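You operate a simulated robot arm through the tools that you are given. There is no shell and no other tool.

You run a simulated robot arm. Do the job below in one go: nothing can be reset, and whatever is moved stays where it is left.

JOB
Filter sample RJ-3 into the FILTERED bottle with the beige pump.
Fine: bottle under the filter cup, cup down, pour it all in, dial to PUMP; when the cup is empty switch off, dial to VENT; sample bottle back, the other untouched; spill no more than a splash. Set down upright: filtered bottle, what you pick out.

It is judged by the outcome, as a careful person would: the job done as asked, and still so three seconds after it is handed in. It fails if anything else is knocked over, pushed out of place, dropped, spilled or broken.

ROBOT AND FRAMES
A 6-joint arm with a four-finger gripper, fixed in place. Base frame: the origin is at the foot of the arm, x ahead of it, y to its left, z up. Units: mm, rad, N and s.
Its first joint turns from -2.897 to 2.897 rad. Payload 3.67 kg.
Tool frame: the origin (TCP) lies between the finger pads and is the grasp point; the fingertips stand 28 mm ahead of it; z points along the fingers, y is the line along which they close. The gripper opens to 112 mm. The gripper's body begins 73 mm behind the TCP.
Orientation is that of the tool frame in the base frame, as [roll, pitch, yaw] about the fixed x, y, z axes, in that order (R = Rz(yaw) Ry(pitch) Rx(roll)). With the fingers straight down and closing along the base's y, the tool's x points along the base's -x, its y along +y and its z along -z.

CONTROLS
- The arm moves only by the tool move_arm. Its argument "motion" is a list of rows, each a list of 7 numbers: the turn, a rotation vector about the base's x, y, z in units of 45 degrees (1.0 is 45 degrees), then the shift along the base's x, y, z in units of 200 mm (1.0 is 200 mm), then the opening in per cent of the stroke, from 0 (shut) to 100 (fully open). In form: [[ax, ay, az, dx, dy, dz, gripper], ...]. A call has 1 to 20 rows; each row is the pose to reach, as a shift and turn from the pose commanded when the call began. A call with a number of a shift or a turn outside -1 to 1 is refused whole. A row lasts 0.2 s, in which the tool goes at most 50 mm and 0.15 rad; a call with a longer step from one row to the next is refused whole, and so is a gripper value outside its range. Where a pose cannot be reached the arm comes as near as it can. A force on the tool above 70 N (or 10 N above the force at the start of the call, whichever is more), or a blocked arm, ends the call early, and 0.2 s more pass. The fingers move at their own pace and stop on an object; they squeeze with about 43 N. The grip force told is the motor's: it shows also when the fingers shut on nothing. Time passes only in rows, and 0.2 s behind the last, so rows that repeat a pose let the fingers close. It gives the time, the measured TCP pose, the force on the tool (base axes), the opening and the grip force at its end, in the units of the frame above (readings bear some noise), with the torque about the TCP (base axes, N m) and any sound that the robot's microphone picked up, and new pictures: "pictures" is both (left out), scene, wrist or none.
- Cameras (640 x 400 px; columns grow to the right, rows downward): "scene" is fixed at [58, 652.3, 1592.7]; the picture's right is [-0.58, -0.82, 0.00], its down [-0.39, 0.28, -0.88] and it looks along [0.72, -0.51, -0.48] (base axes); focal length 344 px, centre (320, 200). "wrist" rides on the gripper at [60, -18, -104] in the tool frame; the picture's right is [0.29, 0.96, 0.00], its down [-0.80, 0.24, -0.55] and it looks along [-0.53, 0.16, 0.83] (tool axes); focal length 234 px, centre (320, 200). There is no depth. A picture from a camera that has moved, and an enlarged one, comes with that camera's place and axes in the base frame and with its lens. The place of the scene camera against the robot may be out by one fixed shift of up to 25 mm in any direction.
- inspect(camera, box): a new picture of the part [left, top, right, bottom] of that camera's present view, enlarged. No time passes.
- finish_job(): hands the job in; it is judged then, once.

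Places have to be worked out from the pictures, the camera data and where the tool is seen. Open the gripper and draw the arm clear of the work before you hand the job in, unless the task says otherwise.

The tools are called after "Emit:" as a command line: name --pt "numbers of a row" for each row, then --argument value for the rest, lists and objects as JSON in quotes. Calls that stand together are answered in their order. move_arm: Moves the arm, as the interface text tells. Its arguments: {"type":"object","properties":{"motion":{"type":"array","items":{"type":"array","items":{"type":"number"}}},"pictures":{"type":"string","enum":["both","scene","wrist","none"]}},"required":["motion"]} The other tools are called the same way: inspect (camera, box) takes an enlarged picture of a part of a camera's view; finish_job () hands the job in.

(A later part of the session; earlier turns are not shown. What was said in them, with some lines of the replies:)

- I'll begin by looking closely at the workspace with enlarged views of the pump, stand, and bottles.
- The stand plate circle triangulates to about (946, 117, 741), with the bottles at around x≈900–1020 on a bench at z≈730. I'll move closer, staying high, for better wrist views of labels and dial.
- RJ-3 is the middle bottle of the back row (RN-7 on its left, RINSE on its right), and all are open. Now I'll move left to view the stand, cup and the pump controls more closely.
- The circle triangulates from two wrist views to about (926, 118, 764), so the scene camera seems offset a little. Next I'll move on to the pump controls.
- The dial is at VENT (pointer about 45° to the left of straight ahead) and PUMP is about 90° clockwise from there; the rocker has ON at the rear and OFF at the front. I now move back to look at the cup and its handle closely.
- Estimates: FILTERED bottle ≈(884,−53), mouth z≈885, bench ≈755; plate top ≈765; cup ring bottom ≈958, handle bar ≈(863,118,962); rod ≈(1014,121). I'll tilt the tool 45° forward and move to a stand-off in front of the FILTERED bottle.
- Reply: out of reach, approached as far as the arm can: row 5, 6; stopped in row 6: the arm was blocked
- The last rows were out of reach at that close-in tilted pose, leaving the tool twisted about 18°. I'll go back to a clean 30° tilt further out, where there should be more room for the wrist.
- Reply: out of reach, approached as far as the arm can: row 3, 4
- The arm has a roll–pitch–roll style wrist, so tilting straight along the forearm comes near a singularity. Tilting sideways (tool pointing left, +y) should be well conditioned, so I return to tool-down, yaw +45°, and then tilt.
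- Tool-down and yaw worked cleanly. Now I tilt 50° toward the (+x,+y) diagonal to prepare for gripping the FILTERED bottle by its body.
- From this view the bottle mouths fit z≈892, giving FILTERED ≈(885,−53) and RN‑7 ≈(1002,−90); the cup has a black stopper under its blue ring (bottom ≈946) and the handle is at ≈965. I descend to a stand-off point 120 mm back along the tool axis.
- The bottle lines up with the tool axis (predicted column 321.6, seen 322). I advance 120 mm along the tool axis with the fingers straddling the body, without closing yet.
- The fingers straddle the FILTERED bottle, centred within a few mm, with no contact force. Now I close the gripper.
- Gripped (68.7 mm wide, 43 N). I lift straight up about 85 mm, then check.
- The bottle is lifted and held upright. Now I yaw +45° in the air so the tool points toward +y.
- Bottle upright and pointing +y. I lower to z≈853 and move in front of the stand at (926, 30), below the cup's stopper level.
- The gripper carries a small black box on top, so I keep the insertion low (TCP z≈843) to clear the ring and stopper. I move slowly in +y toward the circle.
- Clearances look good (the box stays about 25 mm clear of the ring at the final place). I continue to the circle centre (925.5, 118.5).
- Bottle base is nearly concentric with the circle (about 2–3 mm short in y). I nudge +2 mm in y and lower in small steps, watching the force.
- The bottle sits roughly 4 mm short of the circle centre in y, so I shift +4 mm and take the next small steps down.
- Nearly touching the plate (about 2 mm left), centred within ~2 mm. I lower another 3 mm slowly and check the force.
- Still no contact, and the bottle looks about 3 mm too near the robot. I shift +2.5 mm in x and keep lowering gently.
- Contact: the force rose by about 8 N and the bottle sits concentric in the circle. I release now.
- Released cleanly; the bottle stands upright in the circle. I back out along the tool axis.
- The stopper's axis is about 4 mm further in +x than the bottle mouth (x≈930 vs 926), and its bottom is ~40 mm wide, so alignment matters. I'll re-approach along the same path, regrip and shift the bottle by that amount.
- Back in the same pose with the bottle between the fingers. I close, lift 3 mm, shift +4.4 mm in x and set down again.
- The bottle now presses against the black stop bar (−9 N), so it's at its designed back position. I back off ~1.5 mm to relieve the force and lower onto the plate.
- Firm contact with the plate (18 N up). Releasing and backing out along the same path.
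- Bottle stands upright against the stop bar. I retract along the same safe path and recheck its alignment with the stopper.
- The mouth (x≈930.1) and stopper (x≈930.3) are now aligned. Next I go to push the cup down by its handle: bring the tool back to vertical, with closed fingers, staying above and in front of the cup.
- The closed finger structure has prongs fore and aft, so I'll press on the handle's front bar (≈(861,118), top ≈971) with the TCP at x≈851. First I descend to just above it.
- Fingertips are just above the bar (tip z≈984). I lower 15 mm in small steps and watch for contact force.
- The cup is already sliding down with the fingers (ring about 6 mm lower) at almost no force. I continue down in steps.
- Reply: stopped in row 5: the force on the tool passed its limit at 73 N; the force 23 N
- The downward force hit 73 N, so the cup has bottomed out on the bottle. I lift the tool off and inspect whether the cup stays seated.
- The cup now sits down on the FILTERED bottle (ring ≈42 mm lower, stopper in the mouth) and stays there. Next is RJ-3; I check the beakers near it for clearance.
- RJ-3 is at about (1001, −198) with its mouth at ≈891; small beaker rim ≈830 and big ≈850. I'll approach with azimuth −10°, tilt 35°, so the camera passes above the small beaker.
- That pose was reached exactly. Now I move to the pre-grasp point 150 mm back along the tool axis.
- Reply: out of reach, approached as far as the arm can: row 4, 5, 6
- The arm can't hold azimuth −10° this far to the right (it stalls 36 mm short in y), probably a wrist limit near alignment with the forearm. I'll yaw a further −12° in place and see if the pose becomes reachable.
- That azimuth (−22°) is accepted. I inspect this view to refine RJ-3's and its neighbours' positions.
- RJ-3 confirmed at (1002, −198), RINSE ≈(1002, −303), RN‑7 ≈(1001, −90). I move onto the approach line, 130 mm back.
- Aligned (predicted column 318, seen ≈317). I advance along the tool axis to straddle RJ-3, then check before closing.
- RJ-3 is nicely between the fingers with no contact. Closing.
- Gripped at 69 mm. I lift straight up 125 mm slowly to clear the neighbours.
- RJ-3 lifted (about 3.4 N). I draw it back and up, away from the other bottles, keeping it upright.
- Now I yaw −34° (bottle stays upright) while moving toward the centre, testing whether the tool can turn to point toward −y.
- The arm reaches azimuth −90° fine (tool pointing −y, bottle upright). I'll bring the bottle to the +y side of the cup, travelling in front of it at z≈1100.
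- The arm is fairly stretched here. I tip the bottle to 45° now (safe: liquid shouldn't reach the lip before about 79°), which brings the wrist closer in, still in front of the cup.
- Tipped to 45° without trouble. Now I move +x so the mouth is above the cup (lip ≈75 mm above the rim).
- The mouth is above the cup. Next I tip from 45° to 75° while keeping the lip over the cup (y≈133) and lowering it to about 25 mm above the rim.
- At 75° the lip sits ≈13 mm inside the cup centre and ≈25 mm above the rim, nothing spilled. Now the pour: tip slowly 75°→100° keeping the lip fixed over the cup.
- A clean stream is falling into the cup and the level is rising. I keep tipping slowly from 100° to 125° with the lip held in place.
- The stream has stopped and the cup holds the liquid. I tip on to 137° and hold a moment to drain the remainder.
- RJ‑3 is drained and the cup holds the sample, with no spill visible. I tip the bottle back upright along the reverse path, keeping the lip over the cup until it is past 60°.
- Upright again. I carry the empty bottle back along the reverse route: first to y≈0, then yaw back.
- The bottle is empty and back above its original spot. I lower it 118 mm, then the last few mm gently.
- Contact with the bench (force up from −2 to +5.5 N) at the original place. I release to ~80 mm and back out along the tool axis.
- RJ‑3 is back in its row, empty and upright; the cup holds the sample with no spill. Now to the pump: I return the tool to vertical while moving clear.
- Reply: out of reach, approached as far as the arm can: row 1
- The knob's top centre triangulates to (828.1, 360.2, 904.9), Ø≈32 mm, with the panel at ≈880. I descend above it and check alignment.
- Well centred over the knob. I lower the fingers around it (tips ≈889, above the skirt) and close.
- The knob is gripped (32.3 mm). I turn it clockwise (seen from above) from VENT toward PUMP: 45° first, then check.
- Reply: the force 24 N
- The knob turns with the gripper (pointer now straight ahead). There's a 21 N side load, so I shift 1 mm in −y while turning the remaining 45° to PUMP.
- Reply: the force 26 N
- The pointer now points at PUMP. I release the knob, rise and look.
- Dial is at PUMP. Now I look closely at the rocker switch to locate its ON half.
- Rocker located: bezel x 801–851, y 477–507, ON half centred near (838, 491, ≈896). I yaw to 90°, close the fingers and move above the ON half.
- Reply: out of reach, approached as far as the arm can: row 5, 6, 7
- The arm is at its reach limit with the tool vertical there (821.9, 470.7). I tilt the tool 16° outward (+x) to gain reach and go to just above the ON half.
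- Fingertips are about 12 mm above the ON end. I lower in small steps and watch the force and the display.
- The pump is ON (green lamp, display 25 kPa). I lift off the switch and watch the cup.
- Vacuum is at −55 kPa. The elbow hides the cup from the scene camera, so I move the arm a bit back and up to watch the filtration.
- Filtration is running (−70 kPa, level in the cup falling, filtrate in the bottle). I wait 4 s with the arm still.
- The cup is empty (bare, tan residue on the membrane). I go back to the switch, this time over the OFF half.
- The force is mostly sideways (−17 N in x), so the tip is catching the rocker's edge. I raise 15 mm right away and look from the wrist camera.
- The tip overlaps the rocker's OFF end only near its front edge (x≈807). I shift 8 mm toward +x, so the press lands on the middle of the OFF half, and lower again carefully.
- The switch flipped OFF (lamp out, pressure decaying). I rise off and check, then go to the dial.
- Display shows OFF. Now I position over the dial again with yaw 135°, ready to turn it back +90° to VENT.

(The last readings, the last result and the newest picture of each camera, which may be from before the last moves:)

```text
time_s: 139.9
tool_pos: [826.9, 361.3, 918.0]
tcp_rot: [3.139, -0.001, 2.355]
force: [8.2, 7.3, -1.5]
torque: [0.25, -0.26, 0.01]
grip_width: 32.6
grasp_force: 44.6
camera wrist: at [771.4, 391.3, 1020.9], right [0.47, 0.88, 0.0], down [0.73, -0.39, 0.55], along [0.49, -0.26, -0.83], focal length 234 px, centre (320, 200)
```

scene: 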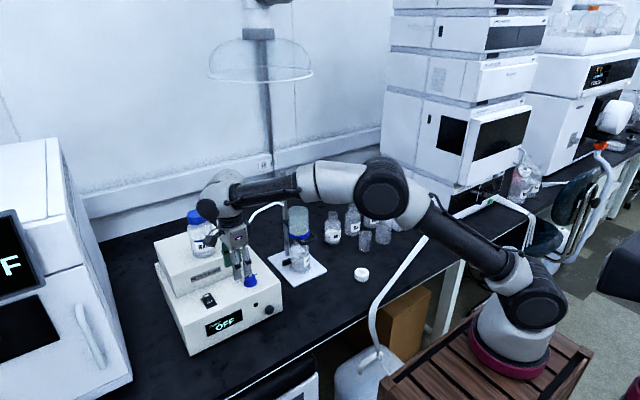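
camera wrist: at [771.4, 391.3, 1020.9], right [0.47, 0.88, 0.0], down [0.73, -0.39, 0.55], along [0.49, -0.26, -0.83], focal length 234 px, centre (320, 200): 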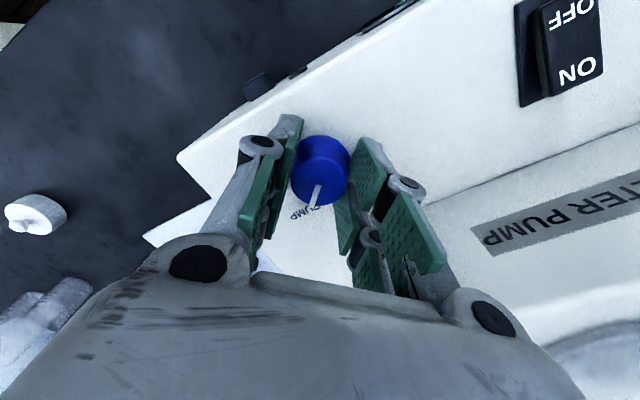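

Gripped; there's an 11 N offset load so I nudge +0.7 mm in x and y while turning +45° back toward VENT.

Emit:
move_arm --pt "0 0 0 0.0035 0.0035 0 15" --pt "0 0 0.12 0.0035 0.0035 0 15" --pt "0 0 0.25 0.0035 0.0035 0 15" --pt "0 0 0.38 0.0035 0.0035 0 15" --pt "0 0 0.51 0.0035 0.0035 0 15" --pt "0 0 0.64 0.0035 0.0035 0 15" --pt "0 0 0.77 0.0035 0.0035 0 15" --pt "0 0 0.89 0.0035 0.0035 0 15" --pt "0 0 1.0 0.0035 0.0035 0 15" --pt "0 0 1.0 0.0035 0.0035 0 15" --pictures "none"

Emit:
move_arm --pt "0 0 0.12 0 0 0 15" --pt "0 0 0.25 0 0 0 15" --pt "0 0 0.38 0 0 0 15" --pt "0 0 0.51 0 0 0 15" --pt "0 0 0.64 0 0 0 15" --pt "0 0 0.77 0 0 0 15" --pt "0 0 0.89 0 0 0 15" --pt "0 0 1.0 0 0 0 15" --pt "0 0 1.0 0 0 0 15" --pictures "both"

Emit:
inspect --camera "wrist" --box '[220, 90, 420, 240]'

```text
time_s: 142.1
tool_pos: [827.1, 361.2, 918.6]
tcp_rot: [3.141, -0.003, -3.141]
force: [-18.1, -8.9, -1.3]
torque: [-0.25, 0.78, 0.0]
grip_width: 32.3
grasp_force: 44.6
```

```text
time_s: 144.1
tool_pos: [827.7, 360.7, 918.7]
tcp_rot: [3.14, 0.001, -2.355]
force: [-5.6, -25.3, -8.3]
torque: [-0.64, 0.02, -0.55]
grip_width: 32.0
grasp_force: 44.9
camera wrist: at [798.6, 305.2, 1021.0], right [-0.88, 0.47, 0.0], down [0.39, 0.73, 0.56], along [0.26, 0.49, -0.83], focal length 234 px, centre (320, 200)
```

scene: 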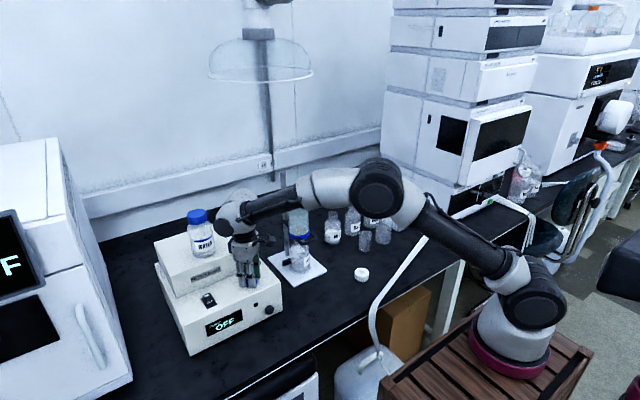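
wrist: 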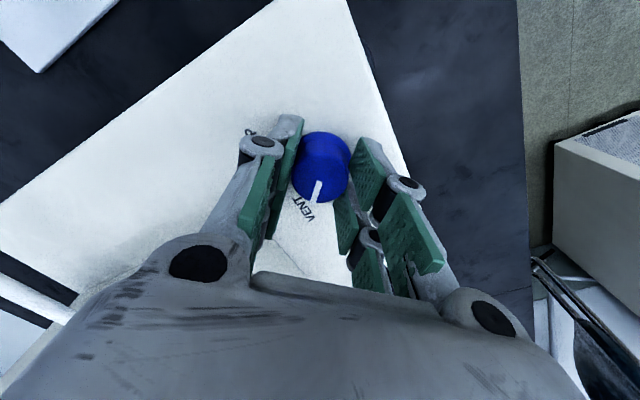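

```text
2.67 times, centred on (320, 165) of wrist
camera zoom: at [798.6, 305.2, 1021.0], right [-0.88, 0.47, 0.0], down [0.39, 0.73, 0.56], along [0.26, 0.49, -0.83], focal length 624 px, centre (320, 293)
```

zoom: 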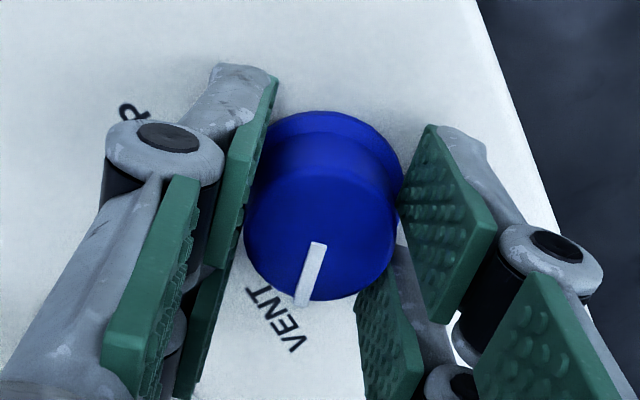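

The dial is back at VENT. I release it and rise clear.

Emit:
move_arm --pt "0 0 0 0 0 0 25" --pt "0 0 0 0 0 0 40" --pt "0 0 0 0 0 0 50" --pt "0 0 0 0 0 0.1 50" --pt "0 0 0 -0.02 0 0.25 50" --pt "0 0 0 -0.1 0 0.4 50" --pt "0 0 0 -0.2 0 0.6 50" --pictures "both"

Emit:
inspect --camera "scene" --box '[170, 240, 290, 350]'

Emit:
inspect --camera "scene" --box '[225, 260, 285, 300]'

Emit:
inspect --camera "scene" --box '[260, 190, 350, 290]'

```text
time_s: 145.7
tool_pos: [786.5, 360.2, 1038.7]
tcp_rot: [3.14, -0.001, -2.357]
force: [-0.2, -0.6, -0.7]
torque: [-0.06, 0.03, 0.0]
grip_width: 55.8
grasp_force: 0.1
camera wrist: at [757.8, 305.2, 1140.9], right [-0.88, 0.47, 0.0], down [0.4, 0.73, 0.55], along [0.26, 0.49, -0.83], focal length 234 px, centre (320, 200)
```

scene: 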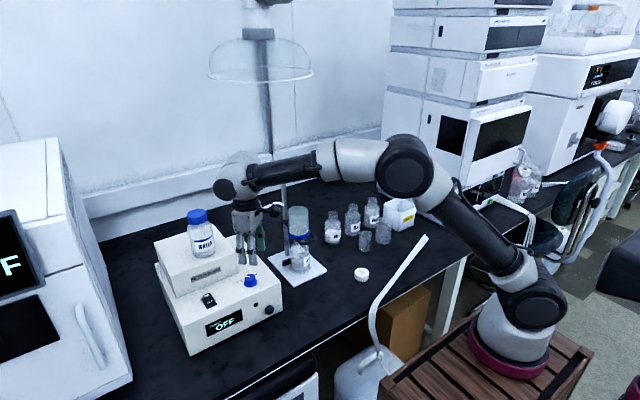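
wrist: 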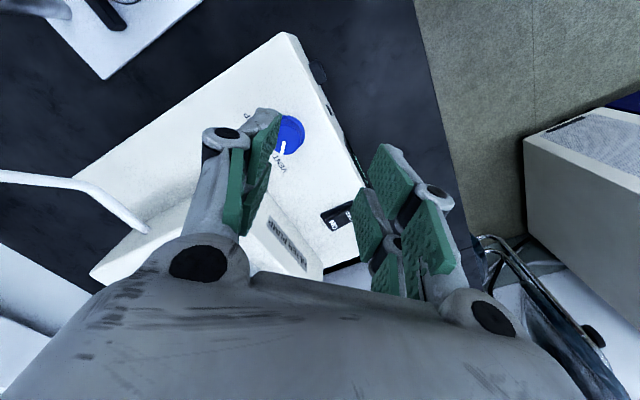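

```text
3.64 times, centred on (230, 295) of scene
camera zoom: at [58.0, 652.3, 1592.7], right [-0.58, -0.82, 0.0], down [-0.39, 0.28, -0.88], along [0.72, -0.51, -0.48], focal length 1250 px, centre (647, -146)
```

zoom: 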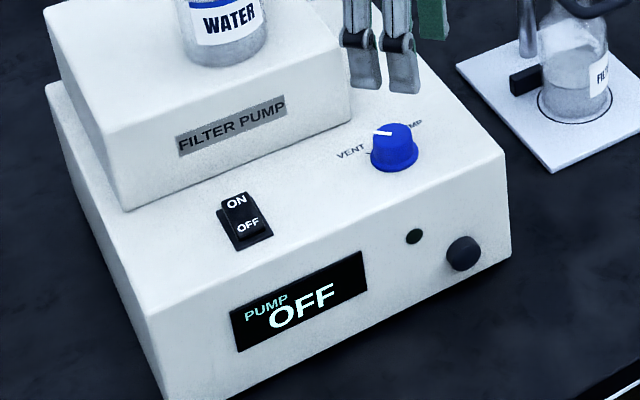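

```text
10.00 times, centred on (255, 280) of scene
camera zoom: at [58.0, 652.3, 1592.7], right [-0.58, -0.82, 0.0], down [-0.39, 0.28, -0.88], along [0.72, -0.51, -0.48], focal length 3438 px, centre (970, -600)
```

zoom: 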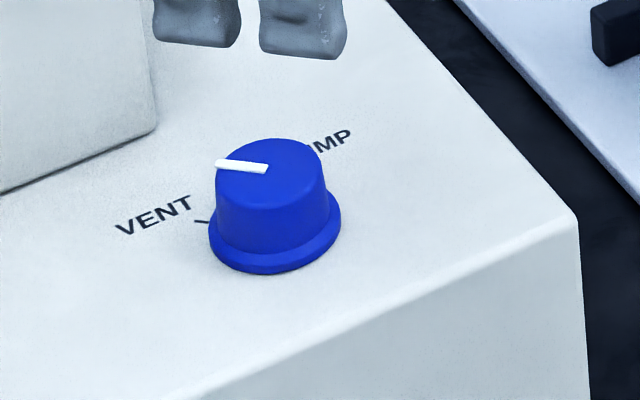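

```text
4.00 times, centred on (305, 240) of scene
camera zoom: at [58.0, 652.3, 1592.7], right [-0.58, -0.82, 0.0], down [-0.39, 0.28, -0.88], along [0.72, -0.51, -0.48], focal length 1375 px, centre (380, 40)
```

zoom: 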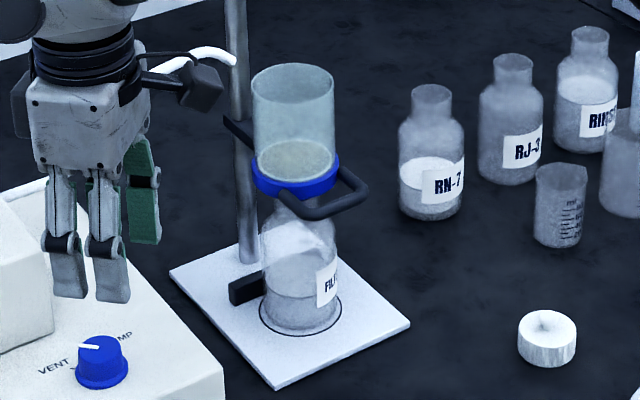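

Pump OFF, dial at VENT, cup empty, filtrate in the FILTERED bottle. I verify RJ‑3 and neighbours' positions against the first pictures.

Emit:
inspect --camera "scene" --box '[315, 190, 395, 240]'

Emit:
inspect --camera "scene" --box '[260, 160, 440, 290]'

Emit:
inspect --camera "scene" --box '[280, 215, 325, 285]'

```text
8.00 times, centred on (355, 215) of scene
camera zoom: at [58.0, 652.3, 1592.7], right [-0.58, -0.82, 0.0], down [-0.39, 0.28, -0.88], along [0.72, -0.51, -0.48], focal length 2750 px, centre (40, 80)
```

zoom: 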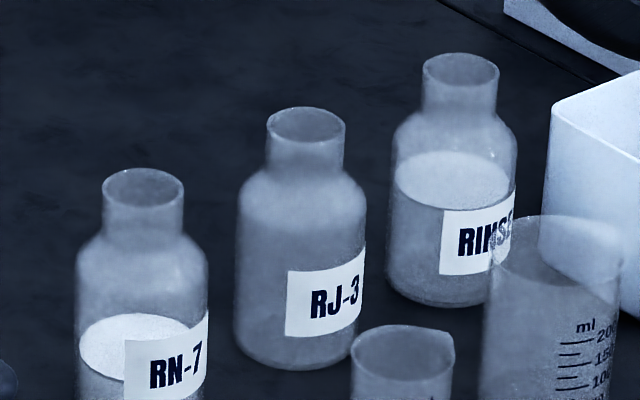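

```text
3.08 times, centred on (350, 225) of scene
camera zoom: at [58.0, 652.3, 1592.7], right [-0.58, -0.82, 0.0], down [-0.39, 0.28, -0.88], along [0.72, -0.51, -0.48], focal length 1058 px, centre (228, 123)
```

zoom: 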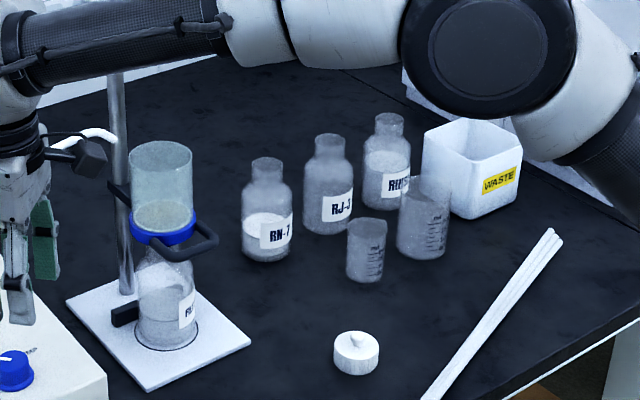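

```text
5.71 times, centred on (302, 250) of scene
camera zoom: at [58.0, 652.3, 1592.7], right [-0.58, -0.82, 0.0], down [-0.39, 0.28, -0.88], along [0.72, -0.51, -0.48], focal length 1964 px, centre (420, -86)
```

zoom: 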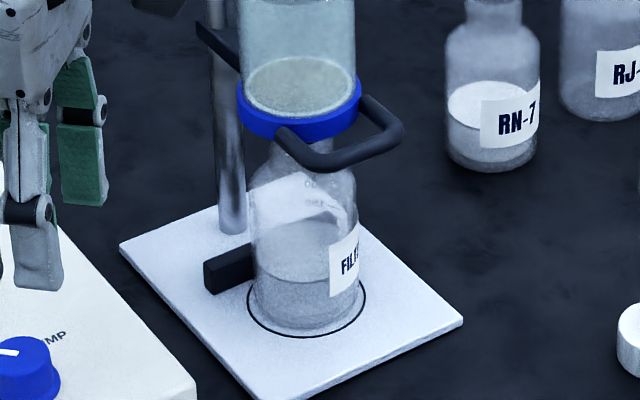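

Everything else is where it was; RJ‑3 is back within ~2 mm, empty and upright. I open the gripper and withdraw the arm up and clear.

Emit:
move_arm --pt "0 0 0 -0.1 0 0.15 100" --pt "0 0 0 -0.25 -0.03 0.3 100" --pt "0 0 0 -0.4 -0.08 0.45 100" --pt "0 0 0 -0.55 -0.14 0.6 100" --pt "0 0 0 -0.7 -0.2 0.75 100" --pt "0 0 0 -0.85 -0.26 0.88 100" --pt "0 0 0 -0.97 -0.32 1.0 100" --pictures "none"

Emit:
move_arm --pt "0 0 0 -0.12 -0.06 0.1 100" --pt "0 0 0 -0.27 -0.12 0.22 100" --pt "0 0 0 -0.42 -0.18 0.34 100" --pt "0 0 0 -0.57 -0.24 0.46 100" --pt "0 0 0 -0.72 -0.3 0.58 100" --pt "0 0 0 -0.85 -0.36 0.68 100" --pt "0 0 0 -0.85 -0.36 0.68 100" --pictures "both"

Emit:
inspect --camera "scene" --box '[150, 180, 440, 360]'

```text
time_s: 147.3
tool_pos: [592.8, 296.2, 1240.3]
tcp_rot: [-3.142, -0.001, -2.357]
force: [-0.1, 0.7, -1.0]
torque: [-0.07, 0.06, -0.02]
grip_width: 112.2
grasp_force: 0.0
```

```text
time_s: 148.9
tool_pos: [422.2, 224.2, 1375.3]
tcp_rot: [3.14, 0.0, -2.357]
force: [0.2, 0.8, 0.0]
torque: [-0.02, 0.0, -0.01]
grip_width: 111.9
grasp_force: 0.1
camera wrist: at [393.0, 169.8, 1477.4], right [-0.88, 0.47, 0.0], down [0.39, 0.73, 0.55], along [0.26, 0.49, -0.83], focal length 234 px, centre (320, 200)
```

scene: 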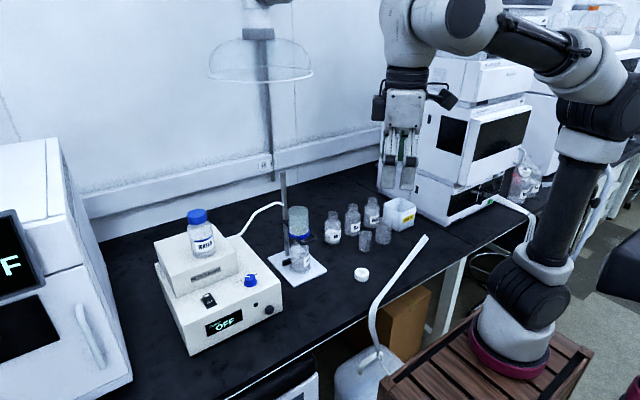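
wrist: 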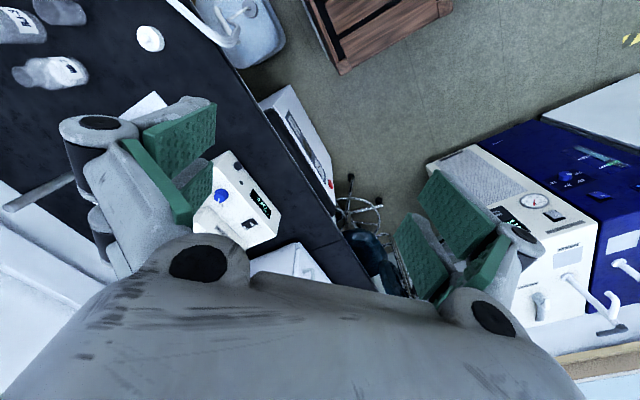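

```text
2.21 times, centred on (295, 270) of scene
camera zoom: at [58.0, 652.3, 1592.7], right [-0.58, -0.82, 0.0], down [-0.39, 0.28, -0.88], along [0.72, -0.51, -0.48], focal length 759 px, centre (375, 46)
```

zoom: 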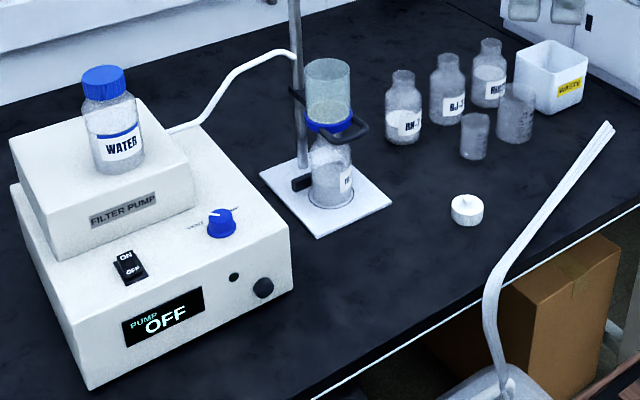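

The final pictures show:
- The filtrate is in the upright FILTERED bottle, with the cup down and empty.
- The pump is off and the dial is at VENT.
- RJ-3 is back in its row, and the other bottles are untouched.
- The gripper is open and the arm is clear.

I hand the job in.

Emit:
finish_job

```text
The job is handed in.
```

Sample RJ-3 is filtered into the FILTERED bottle with the beige pump, and I have handed the job in. No verdict has come back yet.

- **Filtration:** all of RJ-3 went into the cup. The pump pulled it through at −70 kPa until the cup was empty, with only a tan residue left on the membrane. I saw no spill.
- **Pump:** it is switched off and the display reads OFF. The dial is back at VENT.
- **FILTERED bottle:** it stands upright under the filter cup, with the cup still down on it. I took "set down upright" to mean it could stay there.
- **RJ-3 bottle:** it is empty and upright, back within about 2 mm of where it started.
- **Everything else:** RN-7, RINSE, the beakers, the white lid and the WATER bottle look unmoved in the final pictures.

Pushing the cup down reached the arm's 73 N force limit as it seated. The pump then held vacuum, so the seal is good. My first press on OFF caught the edge of the rocker and pushed sideways at about 17 N. I lifted off and pressed again, and neither the switch nor the pump shows any sign of it.
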